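You operate a simulated robot arm through the tools that you are given. There is no shell and no other tool.

Carry out the task below with a simulated robot arm. There is one attempt and no reset: what you move stays moved.

JOB
Centre the head: bring both lines of the centre screen to 0.
Fine: supply switch on, free the head lever to turn the top and side knobs, then lock it again.

Only the result counts: the job must be done as asked and must still hold three seconds after the hand-in. Knocking over, shifting, dropping, spilling or breaking anything else fails it.

ROBOT AND FRAMES
A 7-joint arm with a two-finger parallel gripper, fixed in place. Base frame: the origin is on the floor under the middle of its stand, x ahead of it, y to its left, z up. Units: mm, rad, N and s.
It reaches about 1247 mm from its shoulder. Its first joint turns from -2.304 to 2.304 rad. Payload 3.91 kg.
Tool frame: the origin (TCP) lies between the finger pads and is the grasp point; the fingertips stand 30 mm ahead of it; z points along the fingers, y is the line along which they close. The gripper opens to 110 mm. The fingers are 20 mm wide and 10 mm thick; the gripper's body (48 by 112 mm) begins 55 mm behind the TCP.
Orientation is told as [roll, pitch, yaw] about the base's x, y, z axes, in that order, counted from this pose: with the fingers straight down and closing along the base's y, the tool's x points along the base's -x, its y along +y and its z along -z.

CONTROLS
- The arm moves only by the tool apply_moves. Its arguments are lists of equal length, an entry for each row: "travel": the shift along the base's x, y, z in units of 40 mm (1.0 is 40 mm), a list of three; "rotation": the turn, a rotation vector about the base's x, y, z in units of 8 degrees (1.0 is 8 degrees), a list of three. In form: {"travel": [[dx, dy, dz], ...], "rotation": [[ax, ay, az], ...]}. A call has 1 to 20 rows; each row shifts and turns the commanded pose from where the row before left it. "hand" is the finger opening in mm, from 0 to 110, set as the call begins (left out, the last holds). A call with a number of a shift or a turn outside -1 to 1 is refused whole. Each row takes 0.2 s and may step no farther than 50 mm and 0.15 rad from the row before; otherwise, or with a gripper value out of range, the whole call is refused. A pose out of reach is approached as far as the arm can. The call stops where the force on the tool passes 70 N (or 10 N more than at its start, if that is more) or the arm is blocked; 0.2 s more then pass. The fingers move at their own pace (about 108 mm/s each) and stop on an object; they squeeze with about 40 N. The grip force told is the motor's: it shows also when the fingers shut on nothing. Time passes only in rows, and 0.2 s behind the last, so rows that do not move let the fingers close. It gives the time, the measured TCP pose, the force on the tool (base axes), the opening and the grip force at its end, in the units of the frame above (readings bear some noise), with the torque about the TCP (base axes, N m) and any sound that the robot's microphone picked up.
- Cameras (640 x 400 px; columns grow to the right, rows downward): "scene" is fixed at [49.9, 500.9, 1582.4]; the picture's right is [-0.06, -1.00, 0.00], its down [-0.57, 0.03, -0.82] and it looks along [0.82, -0.05, -0.57] (base axes); focal length 251 px, centre (320, 200). "wrist" rides on the gripper at [72, 17, -103] in the tool frame; the picture's right is [-0.23, 0.97, 0.00], its down [-0.76, -0.18, -0.62] and it looks along [-0.61, -0.14, 0.78] (tool axes); focal length 222 px, centre (320, 200). There is no depth. A picture from a camera that has moved, and an enlarged one, comes with that camera's place and axes in the base frame and with its lens.
- capture(camera): a new picture of that camera. The clock stands still meanwhile.
- inspect(camera, box): a new picture of the part [left, top, right, bottom] of that camera's present view, enlarged. The clock stands still meanwhile.
- finish_job(): hands the job in; it is judged then, once.

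Places have to be worked out from the pictures, the camera data and where the tool is seen. Open the gripper and draw the arm clear of the work before you hand the job in, unless the task says otherwise.

The tools are called after "Call:" as a command line: name --argument value ..., lists and objects as JSON in quotes. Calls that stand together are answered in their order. apply_moves: Moves the arm, as the interface text tells. Its arguments: {"type":"object","properties":{"travel":{"type":"array","items":{"type":"array","items":{"type":"number"}}},"rotation":{"type":"array","items":{"type":"array","items":{"type":"number"}}},"hand":{"type":"number"}},"required":["travel","rotation"]} The other tools are called the same way: capture (camera) takes a picture; inspect (camera, box) takes an enlarged picture of a part of a camera's view; finish_job () hands the job in.

At the start:

```text
clock: 0.0
tool_pos: [444.1, 365.5, 1450.1]
orientation: [0.0, 0.0, -0.001]
force: [0.0, 0.6, -1.7]
ft_torque: [0.0, 0.02, -0.01]
finger_gap: 109.9
finger_force: 0.0
```

scene: 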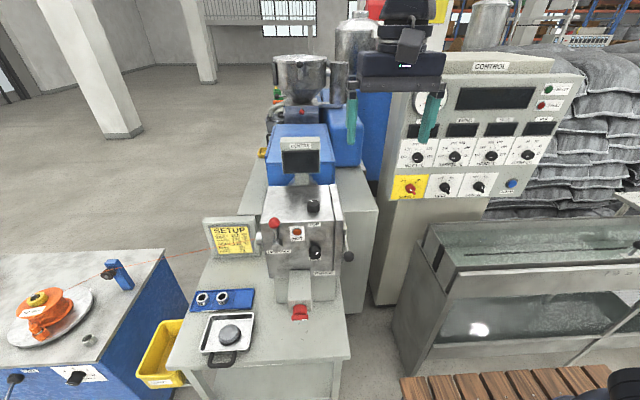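
wrist: 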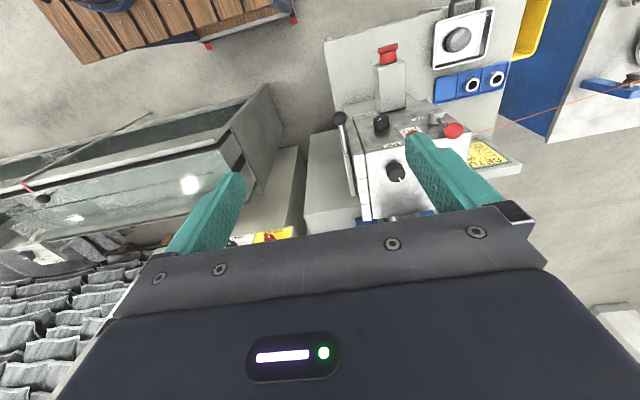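

I'll look closely at the head, its knobs, the screens and the control panel before moving.

Call:
inspect --camera "scene" --box '[240, 120, 370, 200]'

Call:
inspect --camera "scene" --box '[240, 180, 370, 260]'

Call:
inspect --camera "scene" --box '[180, 210, 360, 320]'

Call:
inspect --camera "scene" --box '[370, 50, 590, 210]'

Call:
inspect --camera "scene" --box '[200, 210, 270, 260]'

```text
4.92 times, centred on (305, 160) of scene
camera zoom: at [49.9, 500.9, 1582.4], right [-0.06, -1.0, 0.0], down [-0.57, 0.03, -0.82], along [0.82, -0.05, -0.57], focal length 1236 px, centre (394, 397)
```

zoom: 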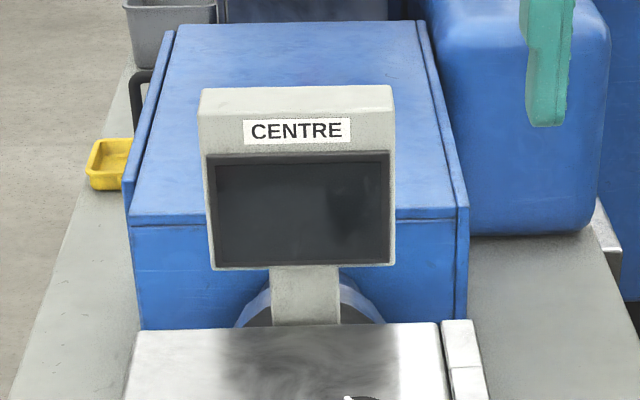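

```text
4.92 times, centred on (305, 220) of scene
camera zoom: at [49.9, 500.9, 1582.4], right [-0.06, -1.0, 0.0], down [-0.57, 0.03, -0.82], along [0.82, -0.05, -0.57], focal length 1236 px, centre (394, 102)
```

zoom: 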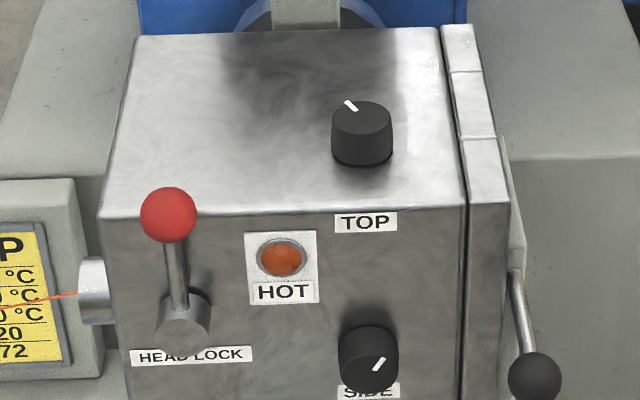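

```text
3.56 times, centred on (270, 265) of scene
camera zoom: at [49.9, 500.9, 1582.4], right [-0.06, -1.0, 0.0], down [-0.57, 0.03, -0.82], along [0.82, -0.05, -0.57], focal length 893 px, centre (498, -31)
```

zoom: 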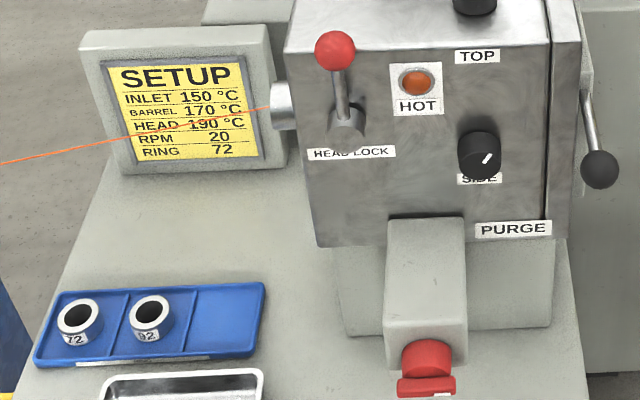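

```text
2.50 times, centred on (480, 130) of scene
camera zoom: at [49.9, 500.9, 1582.4], right [-0.06, -1.0, 0.0], down [-0.57, 0.03, -0.82], along [0.82, -0.05, -0.57], focal length 628 px, centre (-80, 375)
```

zoom: 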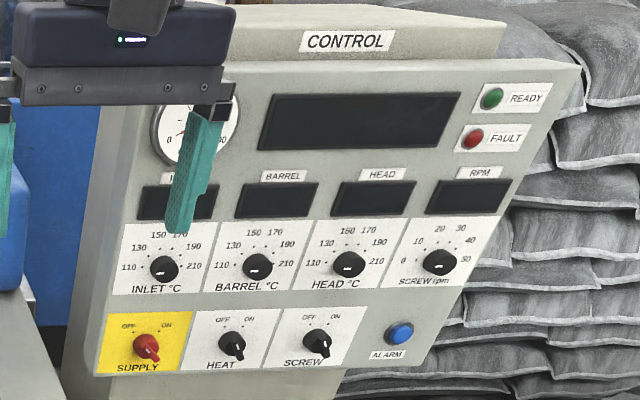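

```text
8.00 times, centred on (235, 235) of scene
camera zoom: at [49.9, 500.9, 1582.4], right [-0.06, -1.0, 0.0], down [-0.57, 0.03, -0.82], along [0.82, -0.05, -0.57], focal length 2009 px, centre (1000, -80)
```

zoom: 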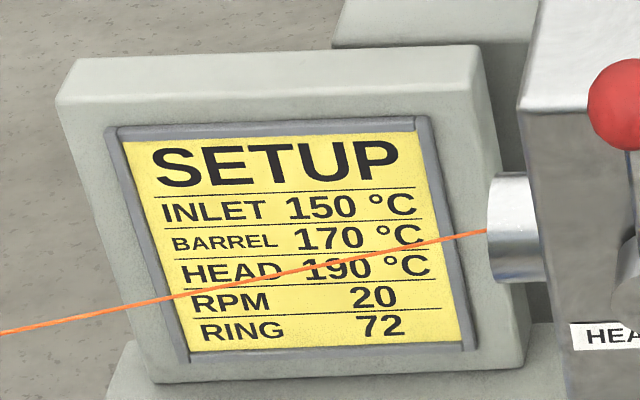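

The supply is off (screens dark). I'll zoom in on the supply switch to judge its geometry and pointer direction.

Call:
inspect --camera "scene" --box '[395, 165, 475, 215]'

Call:
inspect --camera "scene" --box '[400, 130, 480, 180]'

Call:
inspect --camera "scene" --box '[440, 165, 520, 215]'

Call:
inspect --camera "scene" --box '[262, 190, 358, 250]'

Call:
inspect --camera "scene" --box '[262, 230, 358, 290]'

```text
8.00 times, centred on (435, 190) of scene
camera zoom: at [49.9, 500.9, 1582.4], right [-0.06, -1.0, 0.0], down [-0.57, 0.03, -0.82], along [0.82, -0.05, -0.57], focal length 2009 px, centre (-600, 280)
```

zoom: 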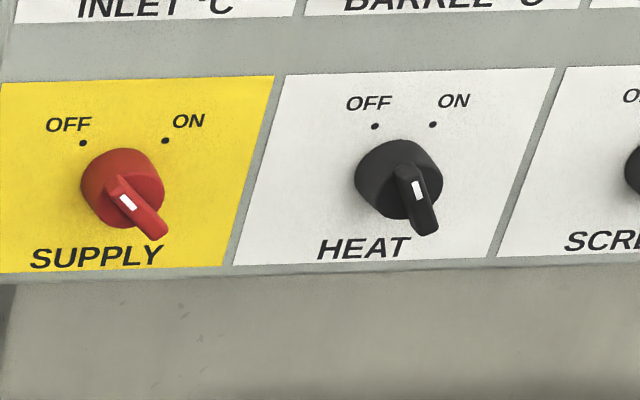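

```text
8.00 times, centred on (440, 155) of scene
camera zoom: at [49.9, 500.9, 1582.4], right [-0.06, -1.0, 0.0], down [-0.57, 0.03, -0.82], along [0.82, -0.05, -0.57], focal length 2009 px, centre (-640, 560)
```

zoom: 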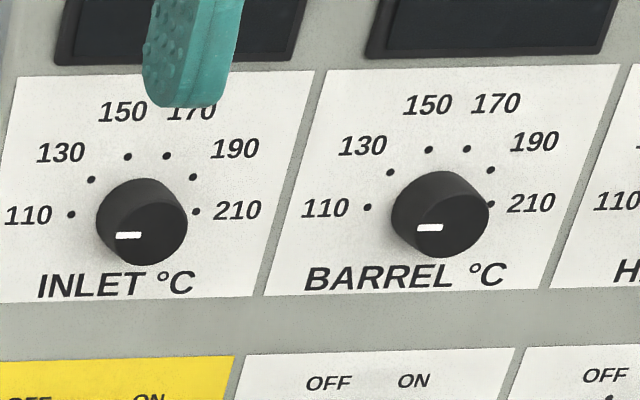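

```text
8.00 times, centred on (480, 190) of scene
camera zoom: at [49.9, 500.9, 1582.4], right [-0.06, -1.0, 0.0], down [-0.57, 0.03, -0.82], along [0.82, -0.05, -0.57], focal length 2009 px, centre (-960, 280)
```

zoom: 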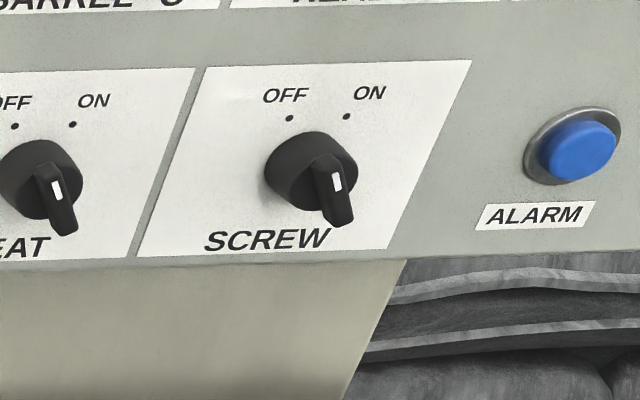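

```text
6.67 times, centred on (310, 220) of scene
camera zoom: at [49.9, 500.9, 1582.4], right [-0.06, -1.0, 0.0], down [-0.57, 0.03, -0.82], along [0.82, -0.05, -0.57], focal length 1674 px, centre (387, 67)
```

zoom: 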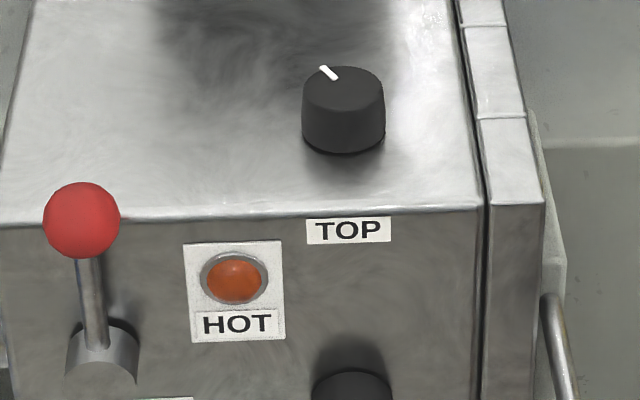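

```text
6.67 times, centred on (310, 260) of scene
camera zoom: at [49.9, 500.9, 1582.4], right [-0.06, -1.0, 0.0], down [-0.57, 0.03, -0.82], along [0.82, -0.05, -0.57], focal length 1674 px, centre (387, -200)
```

zoom: 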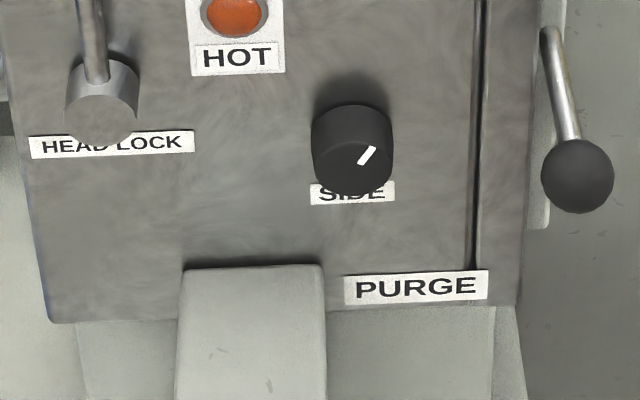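

The panel looks roughly vertical facing the robot; triangulating gives TOP knob ≈ (659,485,1138), red lock ball ≈ (590,595,1135), SIDE knob ≈ (595,485,1004), supply switch ≈ (896,80,1031). I'll move the gripper in front of the supply switch at a distance, tilting so the wrist camera views the panel head-on.

Call:
apply_moves --travel '[[0.2, -0.55, -0.77], [0.2, -0.55, -0.77], [0.2, -0.55, -0.77], [0.2, -0.55, -0.77], [0.2, -0.55, -0.77], [0.2, -0.55, -0.77], [0.2, -0.55, -0.77], [0.2, -0.55, -0.77], [0.2, -0.55, -0.77], [0.2, -0.55, -0.77], [0.2, -0.55, -0.77], [0.2, -0.55, -0.77]]' --rotation '[[0, -0.5, 0], [0, -0.5, 0], [0, -0.5, 0], [0, -0.5, 0], [0, -0.5, 0], [0, -0.5, 0], [0, -0.5, 0], [0, -0.5, 0], [0, -0.5, 0], [0, -0.5, 0], [0, -0.5, 0], [0, -0.5, 0]]'

Call:
capture --camera "wrist"

Call:
capture --camera "scene"

```text
clock: 2.8
tool_pos: [483.1, 240.4, 1097.8]
orientation: [0.002, -0.835, 0.309]
force: [0.4, 0.2, 0.3]
ft_torque: [0.0, 0.0, -0.01]
finger_gap: 110.1
finger_force: 0.0
out of reach, approached as far as the arm can: row 12
stopped in row 12: the arm was blocked; the commanded pose is now the measured one
```

```text
taken
camera wrist: at [358.6, 217.1, 1112.9], right [-0.15, 0.97, 0.17], down [0.1, -0.16, 0.98], along [0.98, 0.17, -0.08], focal length 222 px, centre (320, 200)
```

wrist: 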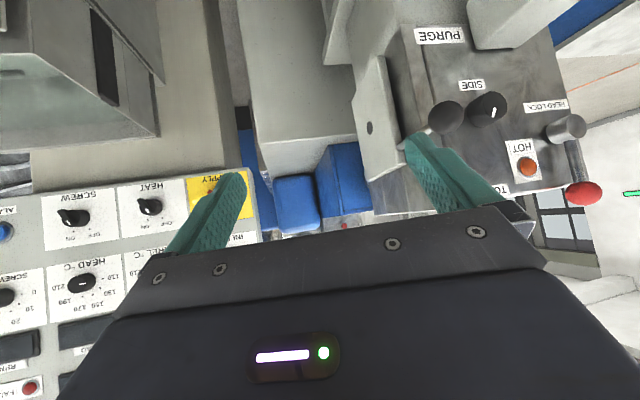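

```text
taken
```

scene: 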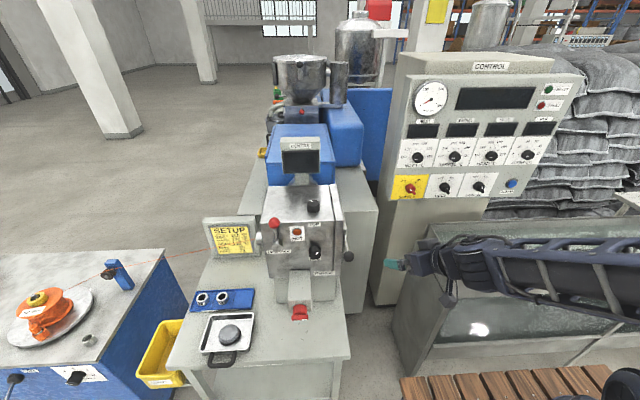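

The arm hit a limit close in to its base; the panel is farther ahead. I'll move forward in x, undo the yaw, then step toward the switch's y.

Call:
apply_moves --travel '[[0.9, 0, 0], [0.9, -0.2, 0], [0.9, -0.3, 0], [0.9, -0.4, 0], [0.6, -0.6, 0], [0.3, -0.9, 0], [0, -1, 0]]' --rotation '[[0, 0, -0.3], [0, 0, -0.3], [0, 0, -0.3], [0, 0, -0.3], [0, 0, -0.3], [0, 0, -0.3], [0, 0, -0.41]]'

Call:
capture --camera "wrist"

Call:
capture --camera "scene"

```text
clock: 4.4
tool_pos: [661.8, 105.6, 1097.7]
orientation: [0.003, -0.833, 0.0]
force: [-0.3, -0.1, -1.3]
ft_torque: [0.02, 0.02, 0.0]
finger_gap: 110.1
finger_force: 0.1
```

```text
taken
camera wrist: at [537.2, 120.8, 1112.7], right [0.15, 0.97, 0.17], down [0.05, -0.18, 0.98], along [0.99, -0.14, -0.08], focal length 222 px, centre (320, 200)
```

wrist: 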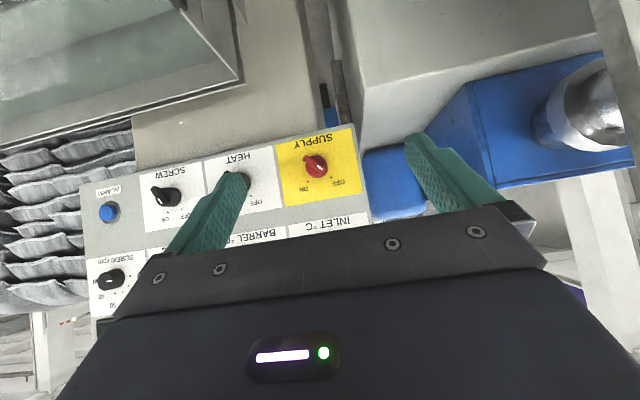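

```text
taken
```

scene: 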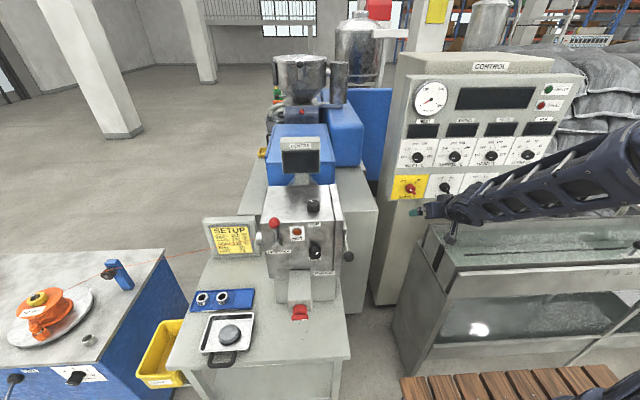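

Supply switch triangulates to ≈ (911,70,1022). I'll zoom in to see the bar handle's direction.

Call:
inspect --camera "wrist" --box '[270, 120, 370, 215]'

Call:
inspect --camera "scene" --box '[395, 165, 445, 215]'

```text
4.21 times, centred on (320, 168) of wrist
camera zoom: at [537.2, 120.8, 1112.7], right [0.15, 0.97, 0.17], down [0.05, -0.18, 0.98], along [0.99, -0.14, -0.08], focal length 935 px, centre (320, 337)
```

zoom: 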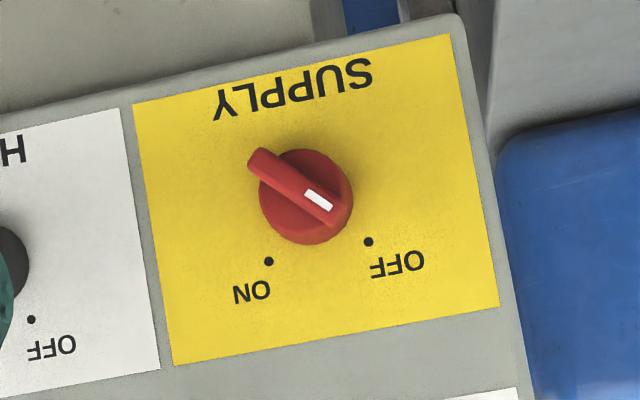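

```text
8.00 times, centred on (420, 190) of scene
camera zoom: at [49.9, 500.9, 1582.4], right [-0.06, -1.0, 0.0], down [-0.57, 0.03, -0.82], along [0.82, -0.05, -0.57], focal length 2009 px, centre (-480, 280)
```

zoom: 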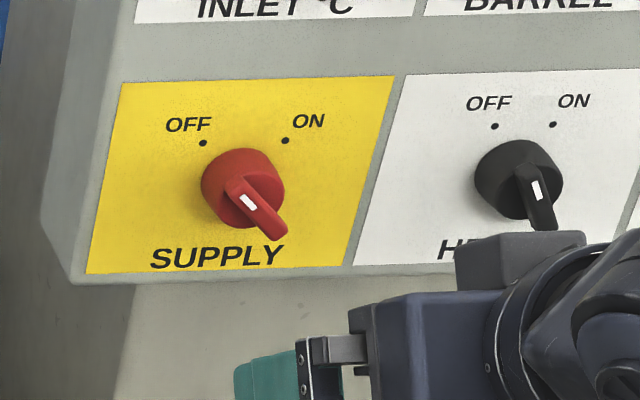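

The bar points to OFF (45° left of up); ON is 90° clockwise. Centre ≈ (…,70.5,1024), bar front x ≈ 887, panel x ≈ 925. I'll pitch the fingers horizontal, roll −45° so they close across the bar, and stop short of the switch.

Call:
apply_moves --travel '[[0.3, -0.146, -0.31], [0.3, -0.146, -0.31], [0.3, -0.146, -0.31], [0.3, -0.146, -0.31], [0.3, -0.146, -0.31], [0.3, -0.146, -0.31], [0.15, 0, 0], [0.15, 0, 0], [0.15, 0, 0], [0.15, 0, 0], [0.15, 0, 0], [0.15, 0, 0]]' --rotation '[[0, -0.88, 0], [0, -0.88, 0], [0, -0.88, 0], [0, -0.88, 0], [0, -0.88, 0], [0, -0.88, 0], [-0.9375, 0, 0], [-0.9375, 0, 0], [-0.9375, 0, 0], [-0.9375, 0, 0], [-0.9375, 0, 0], [-0.9375, 0, 0]]' --hand 60

Call:
capture --camera "wrist"

Call:
inspect --camera "scene" --box '[360, 150, 480, 240]'

```text
clock: 7.0
tool_pos: [770.9, 69.4, 1022.6]
orientation: [-1.569, -0.784, 1.572]
force: [-0.2, 0.5, -0.7]
ft_torque: [0.01, 0.01, -0.01]
finger_gap: 59.9
finger_force: 0.0
```

```text
taken
camera wrist: at [667.4, 28.5, 959.7], right [0.0, 0.85, -0.53], down [-0.62, 0.41, 0.66], along [0.78, 0.33, 0.53], focal length 222 px, centre (320, 200)
```

wrist: 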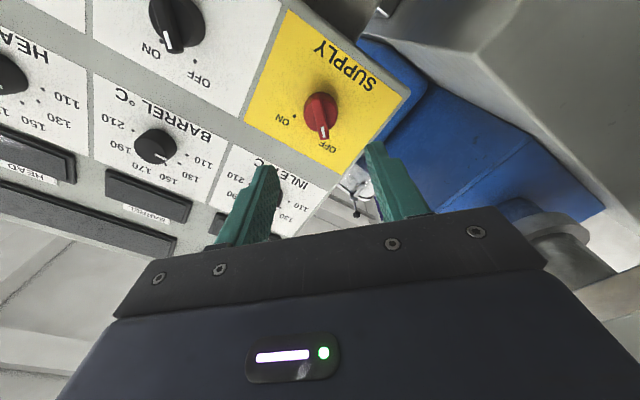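

```text
4.44 times, centred on (420, 195) of scene
camera zoom: at [49.9, 500.9, 1582.4], right [-0.06, -1.0, 0.0], down [-0.57, 0.03, -0.82], along [0.82, -0.05, -0.57], focal length 1116 px, centre (-124, 222)
```

zoom: 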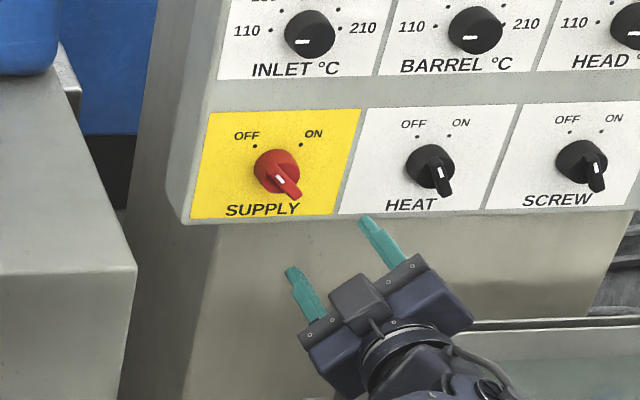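

The gripper is lined up; I'll zoom in from the wrist to check centring and the bar's alignment between the fingers.

Call:
inspect --camera "wrist" --box '[270, 80, 380, 150]'

```text
5.71 times, centred on (325, 115) of wrist
camera zoom: at [667.4, 28.5, 959.7], right [0.0, 0.85, -0.53], down [-0.62, 0.41, 0.66], along [0.78, 0.33, 0.53], focal length 1269 px, centre (291, 686)
```

zoom: 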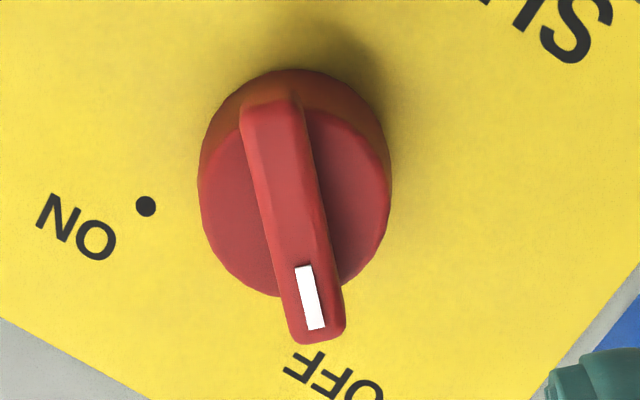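

Bar is aligned within ~1–2° and centred within 1 mm. Advancing so the fingertips straddle the bar.

Call:
apply_moves --travel '[[0.6, 0, 0], [0.6, 0, 0], [0.6, 0, 0], [0.4, 0, 0], [0.2, 0, 0], [0.1, 0, 0]]' --rotation '[[0, 0, 0], [0, 0, 0], [0, 0, 0], [0, 0, 0], [0, 0, 0], [0, 0, 0]]'

Call:
inspect --camera "wrist" --box '[240, 90, 400, 200]'

Call:
inspect --camera "scene" --box '[380, 155, 460, 215]'

```text
clock: 8.4
tool_pos: [869.9, 67.3, 1023.2]
orientation: [-1.571, -0.785, 1.572]
force: [0.8, -0.3, 0.7]
ft_torque: [0.0, 0.0, 0.0]
finger_gap: 59.9
finger_force: 0.0
```

```text
3.64 times, centred on (320, 145) of wrist
camera zoom: at [767.0, 28.6, 959.8], right [0.0, 0.85, -0.53], down [-0.62, 0.41, 0.66], along [0.78, 0.33, 0.53], focal length 808 px, centre (320, 400)
```

zoom: 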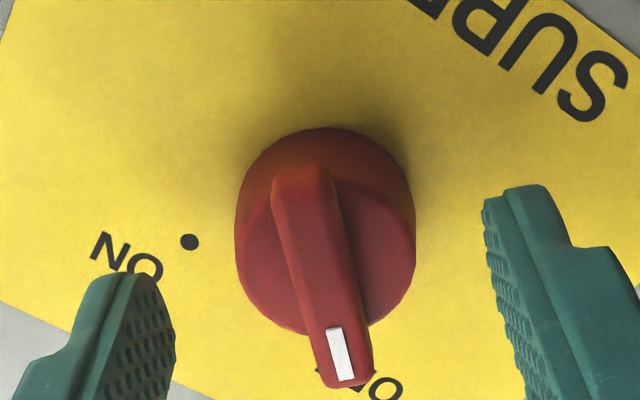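

```text
6.67 times, centred on (420, 185) of scene
camera zoom: at [49.9, 500.9, 1582.4], right [-0.06, -1.0, 0.0], down [-0.57, 0.03, -0.82], along [0.82, -0.05, -0.57], focal length 1674 px, centre (-347, 300)
```

zoom: 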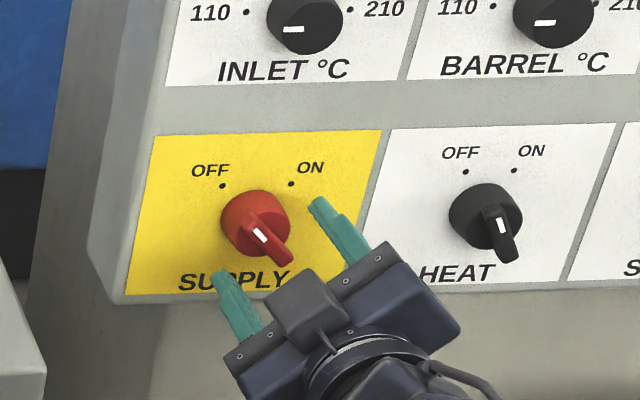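

Mark triangulates to x ≈ 890, so the tips overlap the bar by ~10 mm. I'll advance 4 mm more and close on the bar.

Call:
apply_moves --travel '[[0.05, 0, 0], [0.05, 0, 0]]' --rotation '[[0, 0, 0], [0, 0, 0]]'

Call:
apply_moves --travel '[[0, 0, 0], [0, 0, 0], [0, 0, 0]]' --rotation '[[0, 0, 0], [0, 0, 0], [0, 0, 0]]' --hand 0

Call:
inspect --camera "wrist" --box '[240, 90, 400, 200]'

```text
clock: 9.0
tool_pos: [874.8, 69.1, 1022.7]
orientation: [-1.568, -0.785, 1.573]
force: [-0.8, 0.1, -0.6]
ft_torque: [0.02, 0.01, -0.01]
finger_gap: 59.9
finger_force: 0.0
```

```text
clock: 9.8
tool_pos: [875.3, 70.3, 1022.6]
orientation: [-1.57, -0.785, 1.572]
force: [1.1, 2.7, -3.4]
ft_torque: [0.01, 0.01, -0.02]
finger_gap: 10.8
finger_force: 45.2
```

```text
3.64 times, centred on (320, 145) of wrist
camera zoom: at [771.4, 28.9, 959.6], right [0.0, 0.85, -0.53], down [-0.62, 0.41, 0.67], along [0.78, 0.33, 0.53], focal length 808 px, centre (320, 400)
```

zoom: 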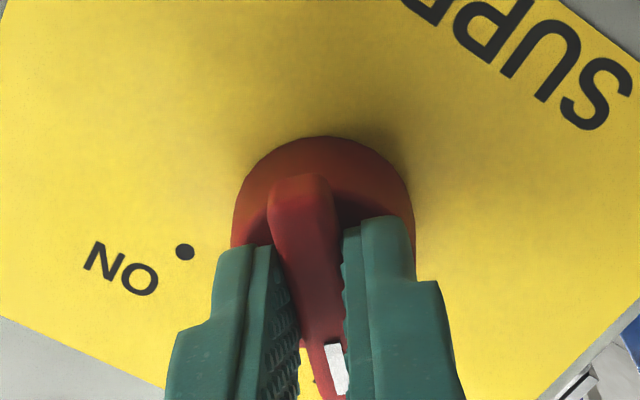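

Gripped (10.8 mm). Now turn +90° about x (clockwise seen from the front) to ON.

Call:
apply_moves --travel '[[0, 0, 0], [0, 0, 0], [0, 0, 0], [0, 0, 0], [0, 0, 0], [0, 0, 0], [0, 0, 0], [0, 0, 0], [0, 0, 0], [0, 0, 0], [0, 0, 0], [0, 0, 0]]' --rotation '[[0.94, 0, 0], [0.94, 0, 0], [0.94, 0, 0], [0.94, 0, 0], [0.94, 0, 0], [0.94, 0, 0], [0.94, 0, 0], [0.94, 0, 0], [0.94, 0, 0], [0.94, 0, 0], [0.94, 0, 0], [0.94, 0, 0]]'

Call:
inspect --camera "scene" --box '[370, 50, 590, 210]'

Call:
inspect --camera "scene" --box '[270, 130, 340, 180]'

Call:
inspect --camera "wrist" --box '[240, 90, 400, 200]'

```text
clock: 12.4
tool_pos: [875.4, 72.2, 1026.1]
orientation: [1.58, -0.778, -1.571]
force: [1.1, 53.0, 12.6]
ft_torque: [-0.29, 0.28, 1.42]
finger_gap: 10.7
finger_force: 44.7
```

```text
2.50 times, centred on (480, 130) of scene
camera zoom: at [49.9, 500.9, 1582.4], right [-0.06, -1.0, 0.0], down [-0.57, 0.03, -0.82], along [0.82, -0.05, -0.57], focal length 628 px, centre (-80, 375)
```

zoom: 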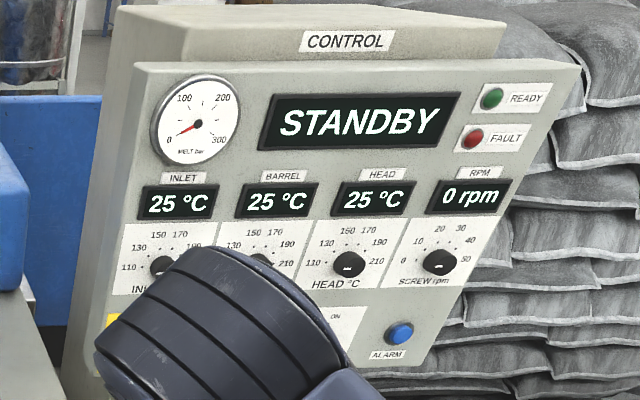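

```text
8.00 times, centred on (305, 155) of scene
camera zoom: at [49.9, 500.9, 1582.4], right [-0.06, -1.0, 0.0], down [-0.57, 0.03, -0.82], along [0.82, -0.05, -0.57], focal length 2009 px, centre (440, 560)
```

zoom: 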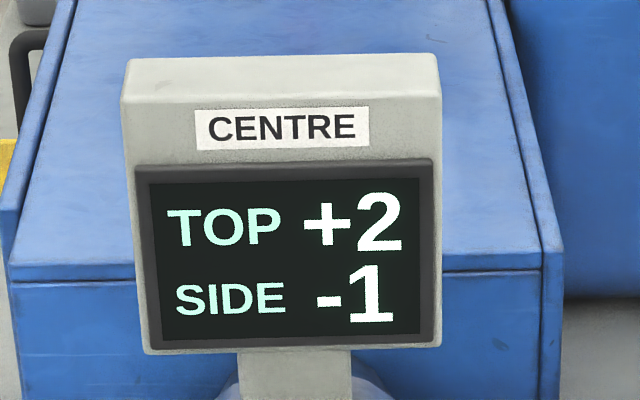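

```text
3.64 times, centred on (320, 145) of wrist
camera zoom: at [771.7, 133.7, 985.1], right [-0.01, 0.52, 0.85], down [-0.62, -0.67, 0.41], along [0.78, -0.53, 0.33], focal length 808 px, centre (320, 400)
```

zoom: 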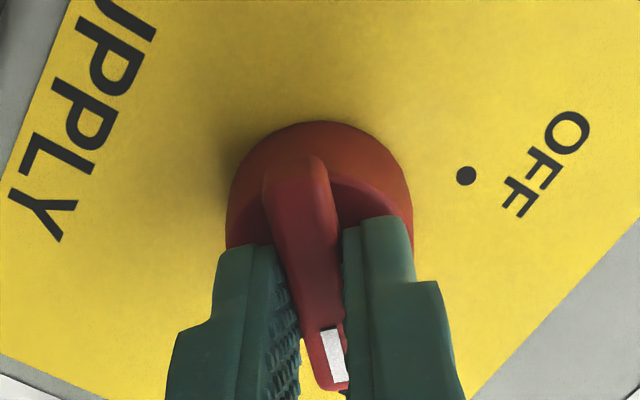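

Supply is ON: screen reads TOP +2, SIDE −1. I'll open the fingers, then back straight off.

Call:
apply_moves --travel '[[0, 0, 0], [0, 0, 0], [0, 0, 0]]' --rotation '[[0, 0, 0], [0, 0, 0], [0, 0, 0]]' --hand 60

Call:
apply_moves --travel '[[-0.4, 0, 0], [-0.8, 0, 0], [-0.9, 0, 0], [-0.9, 0, 0]]' --rotation '[[0, 0, 0], [0, 0, 0], [0, 0, 0], [0, 0, 0]]'

Call:
capture --camera "scene"

Call:
inspect --camera "scene" --box '[262, 190, 358, 280]'

```text
clock: 13.2
tool_pos: [875.3, 68.7, 1023.7]
orientation: [1.574, -0.782, -1.575]
force: [0.9, 0.6, -0.4]
ft_torque: [0.0, 0.03, 0.01]
finger_gap: 60.0
finger_force: 0.1
```

```text
clock: 14.2
tool_pos: [754.5, 70.2, 1022.7]
orientation: [1.574, -0.78, -1.572]
force: [-0.6, -0.1, 0.2]
ft_torque: [0.0, 0.01, 0.01]
finger_gap: 59.8
finger_force: 0.0
```

```text
taken
```

scene: 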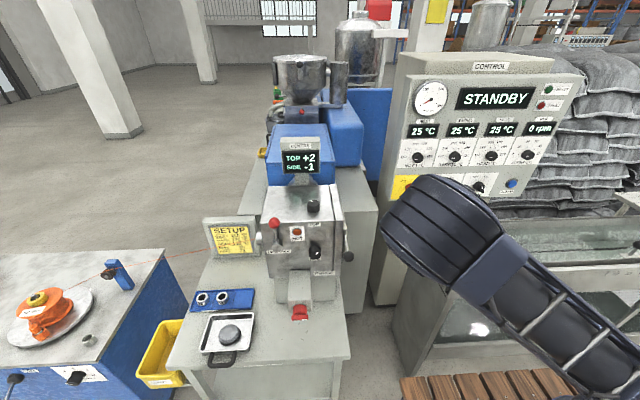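

```text
4.44 times, centred on (310, 235) of scene
camera zoom: at [49.9, 500.9, 1582.4], right [-0.06, -1.0, 0.0], down [-0.57, 0.03, -0.82], along [0.82, -0.05, -0.57], focal length 1116 px, centre (364, 44)
```

zoom: 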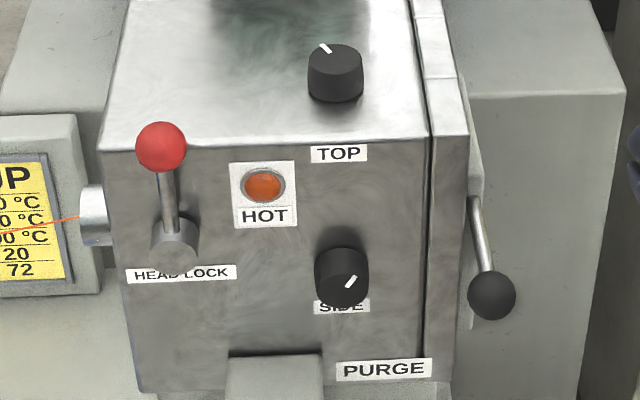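

Now to the head: I'll swing over in front of it with the wrist camera looking forward, to get an accurate second view of the lever and knobs.

Call:
apply_moves --travel '[[-0.5, 0.6, 0.11], [-0.5, 0.7, 0.11], [-0.5, 0.773, 0.11], [-0.5, 0.773, 0.11], [-0.5, 0.773, 0.11], [-0.5, 0.773, 0.11], [-0.5, 0.773, 0.11], [-0.5, 0.773, 0.11], [-0.5, 0.773, 0.11], [-0.5, 0.773, 0.11], [-0.5, 0.773, 0.11], [-0.5, 0.8, 0.11], [-0.5, 0.8, 0.11], [-0.5, 0.8, 0.11]]' --rotation '[[-0.9375, 0, 0], [-0.9375, 0, 0], [-0.9375, 0, 0], [-0.9375, 0, 0], [-0.9375, 0, 0], [-0.9375, 0, 0], [0, 0.9, 0], [0, 0.9, 0], [0, 0.9, 0], [0, 0.9, 0], [0, 0.9, 0], [0, 0.25, 0], [0, 0, 0], [0, 0, 0]]' --hand 60

Call:
capture --camera "wrist"

Call:
capture --camera "scene"

```text
clock: 17.2
tool_pos: [474.7, 495.5, 1084.9]
orientation: [0.01, -0.908, -0.008]
force: [0.6, -0.7, 0.3]
ft_torque: [-0.01, 0.0, -0.03]
finger_gap: 60.0
finger_force: 0.0
```

```text
taken
camera wrist: at [348.1, 511.5, 1091.7], right [0.14, 0.97, 0.18], down [-0.02, -0.18, 0.98], along [0.99, -0.14, 0.0], focal length 222 px, centre (320, 200)
```

wrist: 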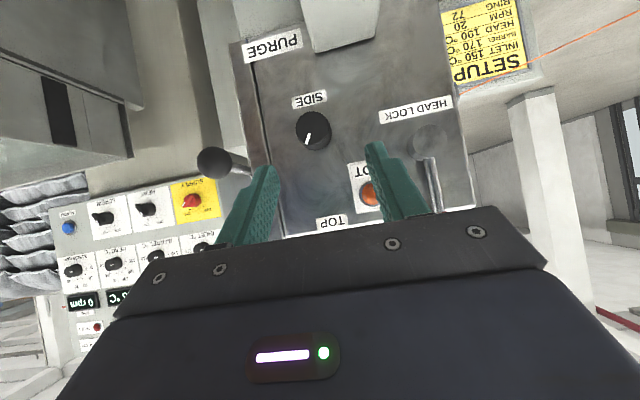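

```text
taken
```

scene: 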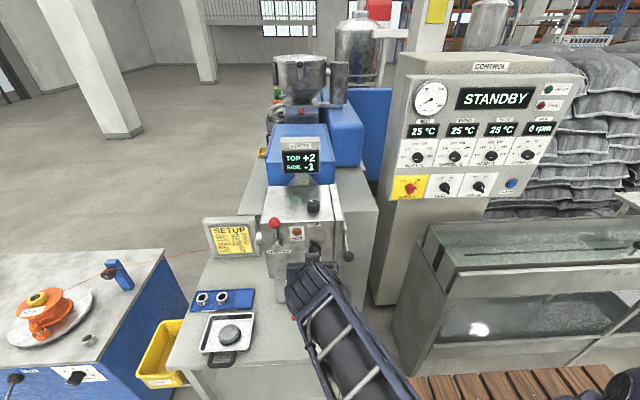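

I'll zoom the wrist view on the SIDE knob, lever hub and labels for a precise fix.

Call:
inspect --camera "wrist" --box '[260, 80, 380, 180]'

Call:
inspect --camera "wrist" --box '[350, 80, 480, 220]'

Call:
inspect --camera "scene" --box '[255, 200, 335, 260]'

```text
4.00 times, centred on (320, 130) of wrist
camera zoom: at [348.1, 511.5, 1091.7], right [0.14, 0.97, 0.18], down [-0.02, -0.18, 0.98], along [0.99, -0.14, 0.0], focal length 888 px, centre (320, 480)
```

zoom: 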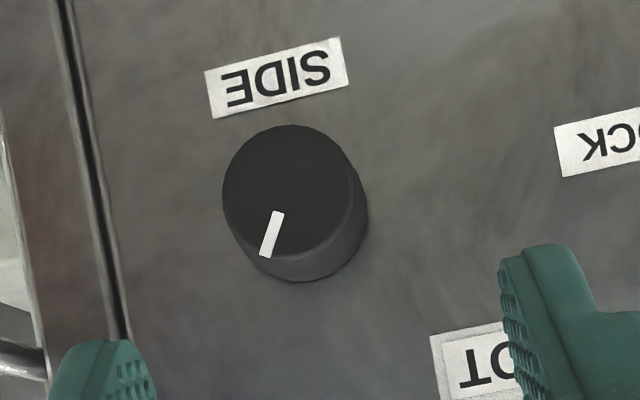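

```text
2.86 times, centred on (415, 150) of wrist
camera zoom: at [348.1, 511.5, 1091.7], right [0.14, 0.97, 0.18], down [-0.02, -0.18, 0.98], along [0.99, -0.14, 0.0], focal length 635 px, centre (49, 343)
```

zoom: 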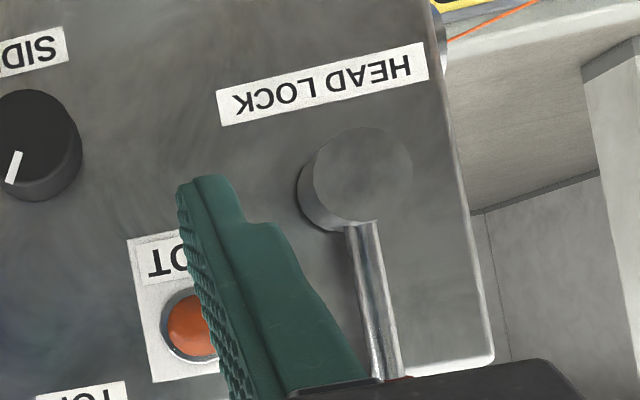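

```text
6.67 times, centred on (295, 230) of scene
camera zoom: at [49.9, 500.9, 1582.4], right [-0.06, -1.0, 0.0], down [-0.57, 0.03, -0.82], along [0.82, -0.05, -0.57], focal length 1674 px, centre (487, 0)
```

zoom: 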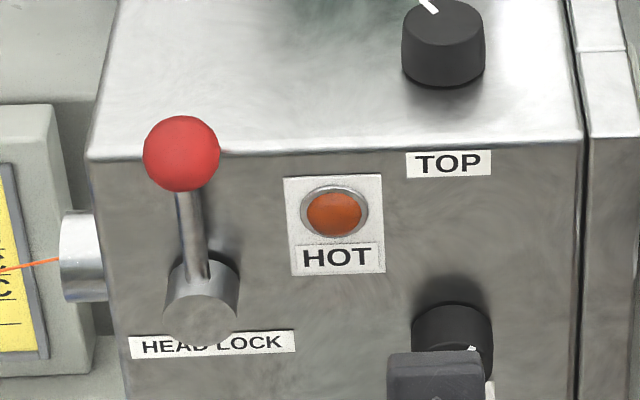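

Fixes: head front face x ≈ 596.5, lever hub axis ≈ (y 593, z 1055), ball ≈ (580,593,1141), SIDE knob front ≈ (574,485,1018), TOP knob top ≈ (658,484,1149). I'll bring the fingers horizontal in front of the lever ball.

Call:
apply_moves --travel '[[0.06, 0.406, 0.24], [0.06, 0.406, 0.24], [0.06, 0.406, 0.24], [0.06, 0.406, 0.24], [0.06, 0.406, 0.24], [0.06, 0.406, 0.24]]' --rotation '[[0, -0.792, 0], [0, -0.792, 0], [0, -0.792, 0], [0, -0.792, 0], [0, -0.792, 0], [0, -0.792, 0]]' --hand 60

Call:
capture --camera "wrist"

Call:
capture --camera "scene"

```text
clock: 18.6
tool_pos: [488.7, 592.6, 1141.1]
orientation: [2.172, -1.565, -2.169]
force: [-0.1, -0.2, 0.1]
ft_torque: [0.02, -0.01, 0.0]
finger_gap: 59.6
finger_force: 0.2
```

```text
taken
camera wrist: at [386.0, 609.1, 1069.4], right [0.0, 0.97, 0.23], down [-0.62, -0.18, 0.76], along [0.78, -0.14, 0.61], focal length 222 px, centre (320, 200)
```

wrist: 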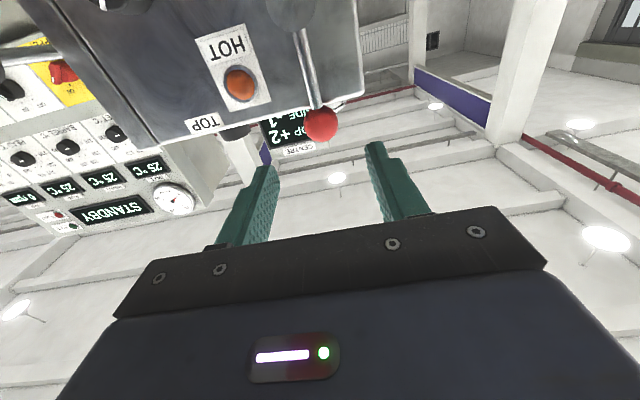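

```text
taken
```

scene: 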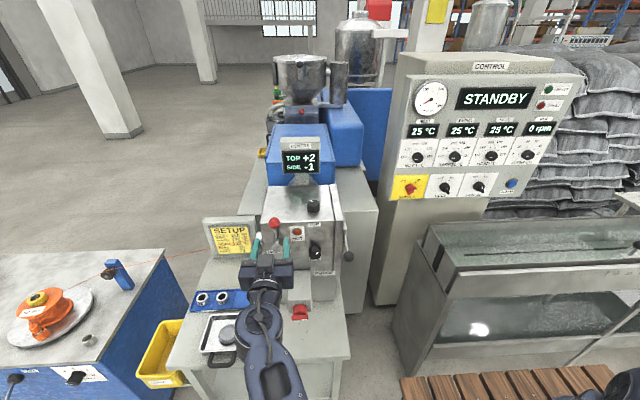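

Ball refined to ≈ (584,593.5,1139.5). Advance to x≈562 (tips at ≈592, short of the face) with the fingers either side of the ball.

Call:
apply_moves --travel '[[0.6, 0.01, -0.02], [0.6, 0.01, -0.02], [0.4, 0, 0], [0.23, 0, 0]]' --rotation '[[0, 0, 0], [0, 0, 0], [0, 0, 0], [0, 0, 0]]'

Call:
capture --camera "wrist"

Call:
inspect --camera "scene" --box '[235, 195, 335, 270]'

```text
clock: 19.6
tool_pos: [562.2, 593.4, 1138.1]
orientation: [1.977, -1.569, -1.975]
force: [1.1, 0.2, 0.9]
ft_torque: [-0.01, 0.02, 0.03]
finger_gap: 59.8
finger_force: 0.0
```

```text
taken
camera wrist: at [458.7, 609.2, 1067.2], right [0.0, 0.97, 0.23], down [-0.62, -0.18, 0.76], along [0.78, -0.14, 0.61], focal length 222 px, centre (320, 200)
```

wrist: 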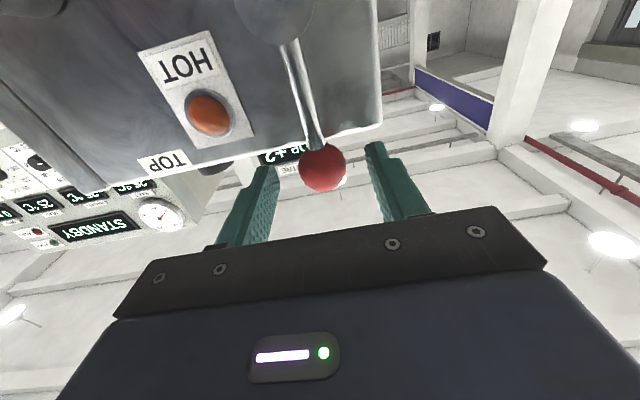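

```text
5.33 times, centred on (285, 232) of scene
camera zoom: at [49.9, 500.9, 1582.4], right [-0.06, -1.0, 0.0], down [-0.57, 0.03, -0.82], along [0.82, -0.05, -0.57], focal length 1339 px, centre (507, 27)
```

zoom: 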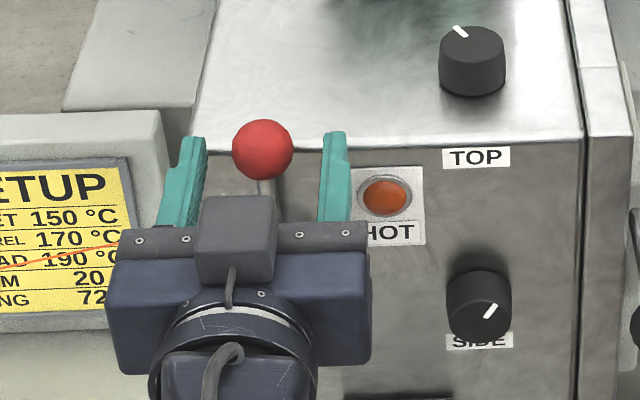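

Ball confirmed at (584,594,1139.5) between the fingers. Closing on it.

Call:
apply_moves --travel '[[0, 0, 0], [0, 0, 0], [0, 0, 0]]' --rotation '[[0, 0, 0], [0, 0, 0], [0, 0, 0]]' --hand 0

```text
clock: 20.4
tool_pos: [561.4, 595.1, 1140.2]
orientation: [2.005, -1.567, -1.998]
force: [10.4, 17.8, 3.7]
ft_torque: [0.23, -0.07, 0.53]
finger_gap: 31.4
finger_force: 45.0
```

Ball gripped (31.4 mm). Test a small turn (8°) of the lever to the right and read the force.

Call:
apply_moves --travel '[[0, -0.15, 0], [0, -0.14, -0.02]]' --rotation '[[0.5, 0, 0], [0.5, 0, 0]]'

Call:
inspect --camera "scene" --box '[235, 195, 335, 270]'

```text
clock: 20.9
tool_pos: [560.7, 593.2, 1138.0]
orientation: [1.594, -1.479, -1.576]
force: [21.1, 24.4, -3.6]
ft_torque: [0.01, -0.11, 0.62]
finger_gap: 31.4
finger_force: 44.9
stopped in row 2: the force on the tool passed its limit at 78 N (the readings are from after the stop); the commanded pose is now the measured one
```

```text
5.33 times, centred on (285, 232) of scene
camera zoom: at [49.9, 500.9, 1582.4], right [-0.06, -1.0, 0.0], down [-0.57, 0.03, -0.82], along [0.82, -0.05, -0.57], focal length 1339 px, centre (507, 27)
```

zoom: 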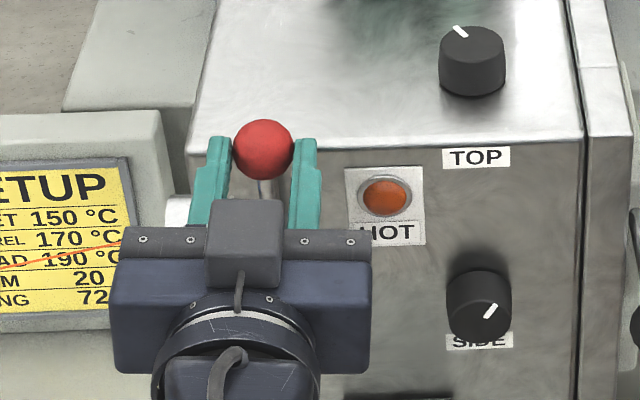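

Blocked to the right, so it must swing left. Try left in small steps.

Call:
apply_moves --travel '[[0, 0.15, 0.03], [0, 0.15, 0]]' --rotation '[[-0.8, 0, 0], [-0.8, 0, 0]]'

Call:
inspect --camera "scene" --box '[235, 195, 335, 270]'

```text
clock: 21.5
tool_pos: [560.4, 603.6, 1140.6]
orientation: [-1.556, -1.437, 1.569]
force: [1.6, -0.6, -17.3]
ft_torque: [0.17, 0.53, -0.01]
finger_gap: 31.4
finger_force: 45.1
```

```text
5.33 times, centred on (285, 232) of scene
camera zoom: at [49.9, 500.9, 1582.4], right [-0.06, -1.0, 0.0], down [-0.57, 0.03, -0.82], along [0.82, -0.05, -0.57], focal length 1339 px, centre (507, 27)
```

zoom: 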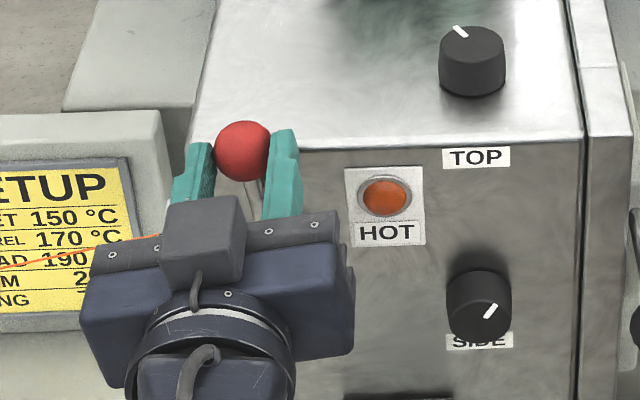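

It swings freely to the left. Continue along the arc in 8° steps, rolling the tool with the lever.

Call:
apply_moves --travel '[[0, 0.284, -0.075], [0, 0.276, -0.1], [0, 0.258, -0.1375], [0, 0.2375, -0.1725], [0, 0.21, -0.2025]]' --rotation '[[-1, 0, 0], [-1, 0, 0], [-1, 0, 0], [-1, 0, 0], [-1, 0, 0]]'

Call:
inspect --camera "scene" --box '[225, 140, 345, 270]'

```text
clock: 22.7
tool_pos: [560.9, 656.2, 1114.6]
orientation: [-1.559, -0.741, 1.575]
force: [19.0, 19.4, 20.2]
ft_torque: [-0.02, -0.57, 0.58]
finger_gap: 31.4
finger_force: 44.7
```

```text
3.08 times, centred on (285, 205) of scene
camera zoom: at [49.9, 500.9, 1582.4], right [-0.06, -1.0, 0.0], down [-0.57, 0.03, -0.82], along [0.82, -0.05, -0.57], focal length 773 px, centre (428, 185)
```

zoom: 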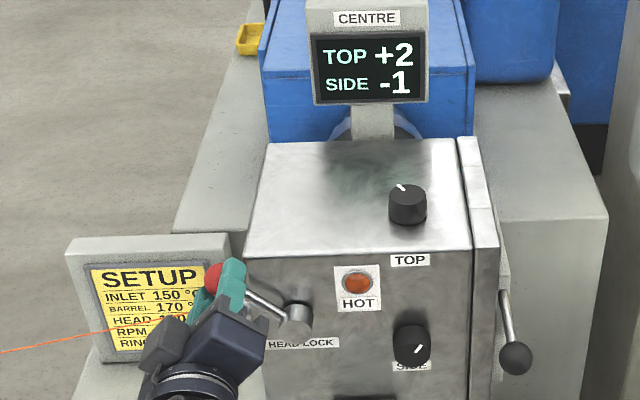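

Call:
apply_moves --travel '[[0, 0.195, -0.15], [0, 0.155, -0.2575], [0, 0.12, -0.275]]' --rotation '[[-1, 0, 0], [-1, 0, 0], [-1, 0, 0]]'

Call:
inspect --camera "scene" --box '[225, 140, 345, 270]'

```text
clock: 23.5
tool_pos: [559.4, 673.8, 1086.0]
orientation: [-1.557, -0.319, 1.573]
force: [6.9, 16.9, 7.1]
ft_torque: [-0.04, -0.17, 0.39]
finger_gap: 31.4
finger_force: 44.7
```

```text
3.08 times, centred on (285, 205) of scene
camera zoom: at [49.9, 500.9, 1582.4], right [-0.06, -1.0, 0.0], down [-0.57, 0.03, -0.82], along [0.82, -0.05, -0.57], focal length 773 px, centre (428, 185)
```

zoom: 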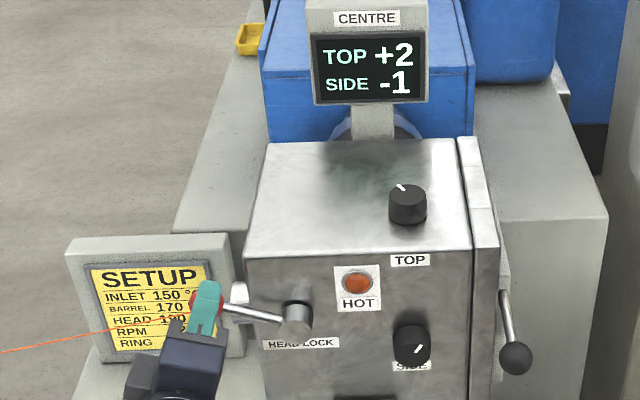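

Lever now near 70°, still free. Continue toward horizontal.

Call:
apply_moves --travel '[[0, 0.075, -0.2875], [0, 0.04, -0.2975], [0, 0, -0.1]]' --rotation '[[-1, 0, 0], [-1, 0, 0], [-0.3, 0, 0]]'

Call:
inspect --camera "scene" --box '[225, 140, 345, 270]'

```text
clock: 24.3
tool_pos: [560.1, 678.5, 1058.1]
orientation: [-1.555, 0.002, 1.573]
force: [13.4, 29.0, 1.8]
ft_torque: [-0.08, -0.16, 0.96]
finger_gap: 31.3
finger_force: 45.4
```

```text
3.08 times, centred on (285, 205) of scene
camera zoom: at [49.9, 500.9, 1582.4], right [-0.06, -1.0, 0.0], down [-0.57, 0.03, -0.82], along [0.82, -0.05, -0.57], focal length 773 px, centre (428, 185)
```

zoom: 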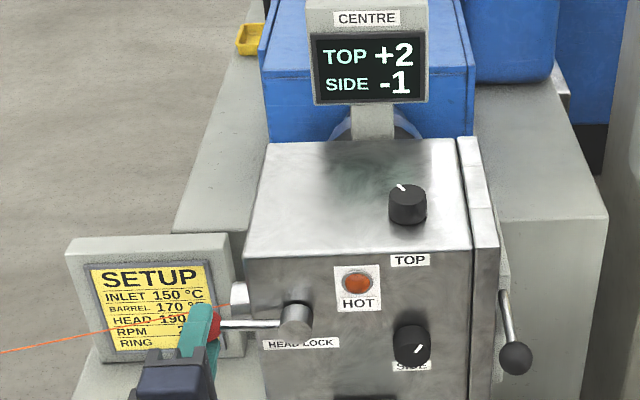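

Lever is about horizontal. Push a bit further down to see whether an end stop exists here.

Call:
apply_moves --travel '[[0, -0.03, -0.12], [0, 0, -0.1]]' --rotation '[[-0.3, 0, 0], [-0.3, 0, 0]]'

```text
clock: 24.9
tool_pos: [558.8, 677.1, 1055.3]
orientation: [-1.559, 0.082, 1.573]
force: [12.7, 34.4, 47.1]
ft_torque: [-0.15, -1.12, 0.93]
finger_gap: 31.3
finger_force: 44.8
```

A stop is felt at horizontal (lever fully freed). Open and back off.

Call:
apply_moves --travel '[[0, 0, 0.1], [0, 0, 0], [0, 0, 0]]' --rotation '[[0, 0, 0], [0, 0, 0], [0, 0, 0]]' --hand 70

Call:
apply_moves --travel '[[-0.5, 0, 0], [-0.8, 0, 0], [-0.8, 0, 0]]' --rotation '[[0, 0, 0], [0, 0, 0], [0, 0, 0]]'

Call:
inspect --camera "scene" --box '[225, 140, 345, 270]'

```text
clock: 25.7
tool_pos: [559.6, 676.4, 1054.0]
orientation: [-1.556, 0.084, 1.573]
force: [-0.8, -0.9, 0.8]
ft_torque: [0.01, 0.0, 0.02]
finger_gap: 70.0
finger_force: 0.0
```

```text
clock: 26.5
tool_pos: [475.7, 676.2, 1055.3]
orientation: [-1.556, 0.083, 1.571]
force: [0.9, -0.5, -0.1]
ft_torque: [-0.03, -0.04, 0.04]
finger_gap: 70.4
finger_force: 0.0
```

```text
3.08 times, centred on (285, 205) of scene
camera zoom: at [49.9, 500.9, 1582.4], right [-0.06, -1.0, 0.0], down [-0.57, 0.03, -0.82], along [0.82, -0.05, -0.57], focal length 773 px, centre (428, 185)
```

zoom: 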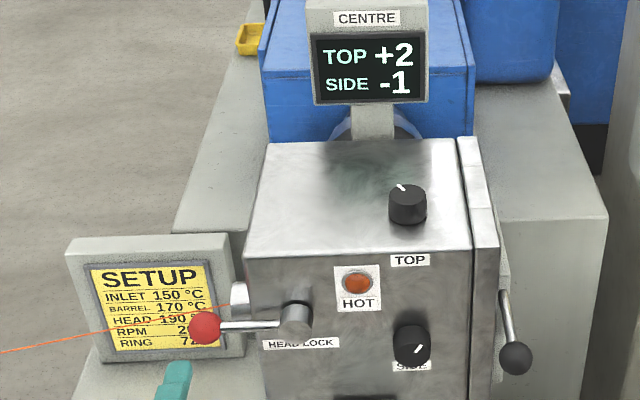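

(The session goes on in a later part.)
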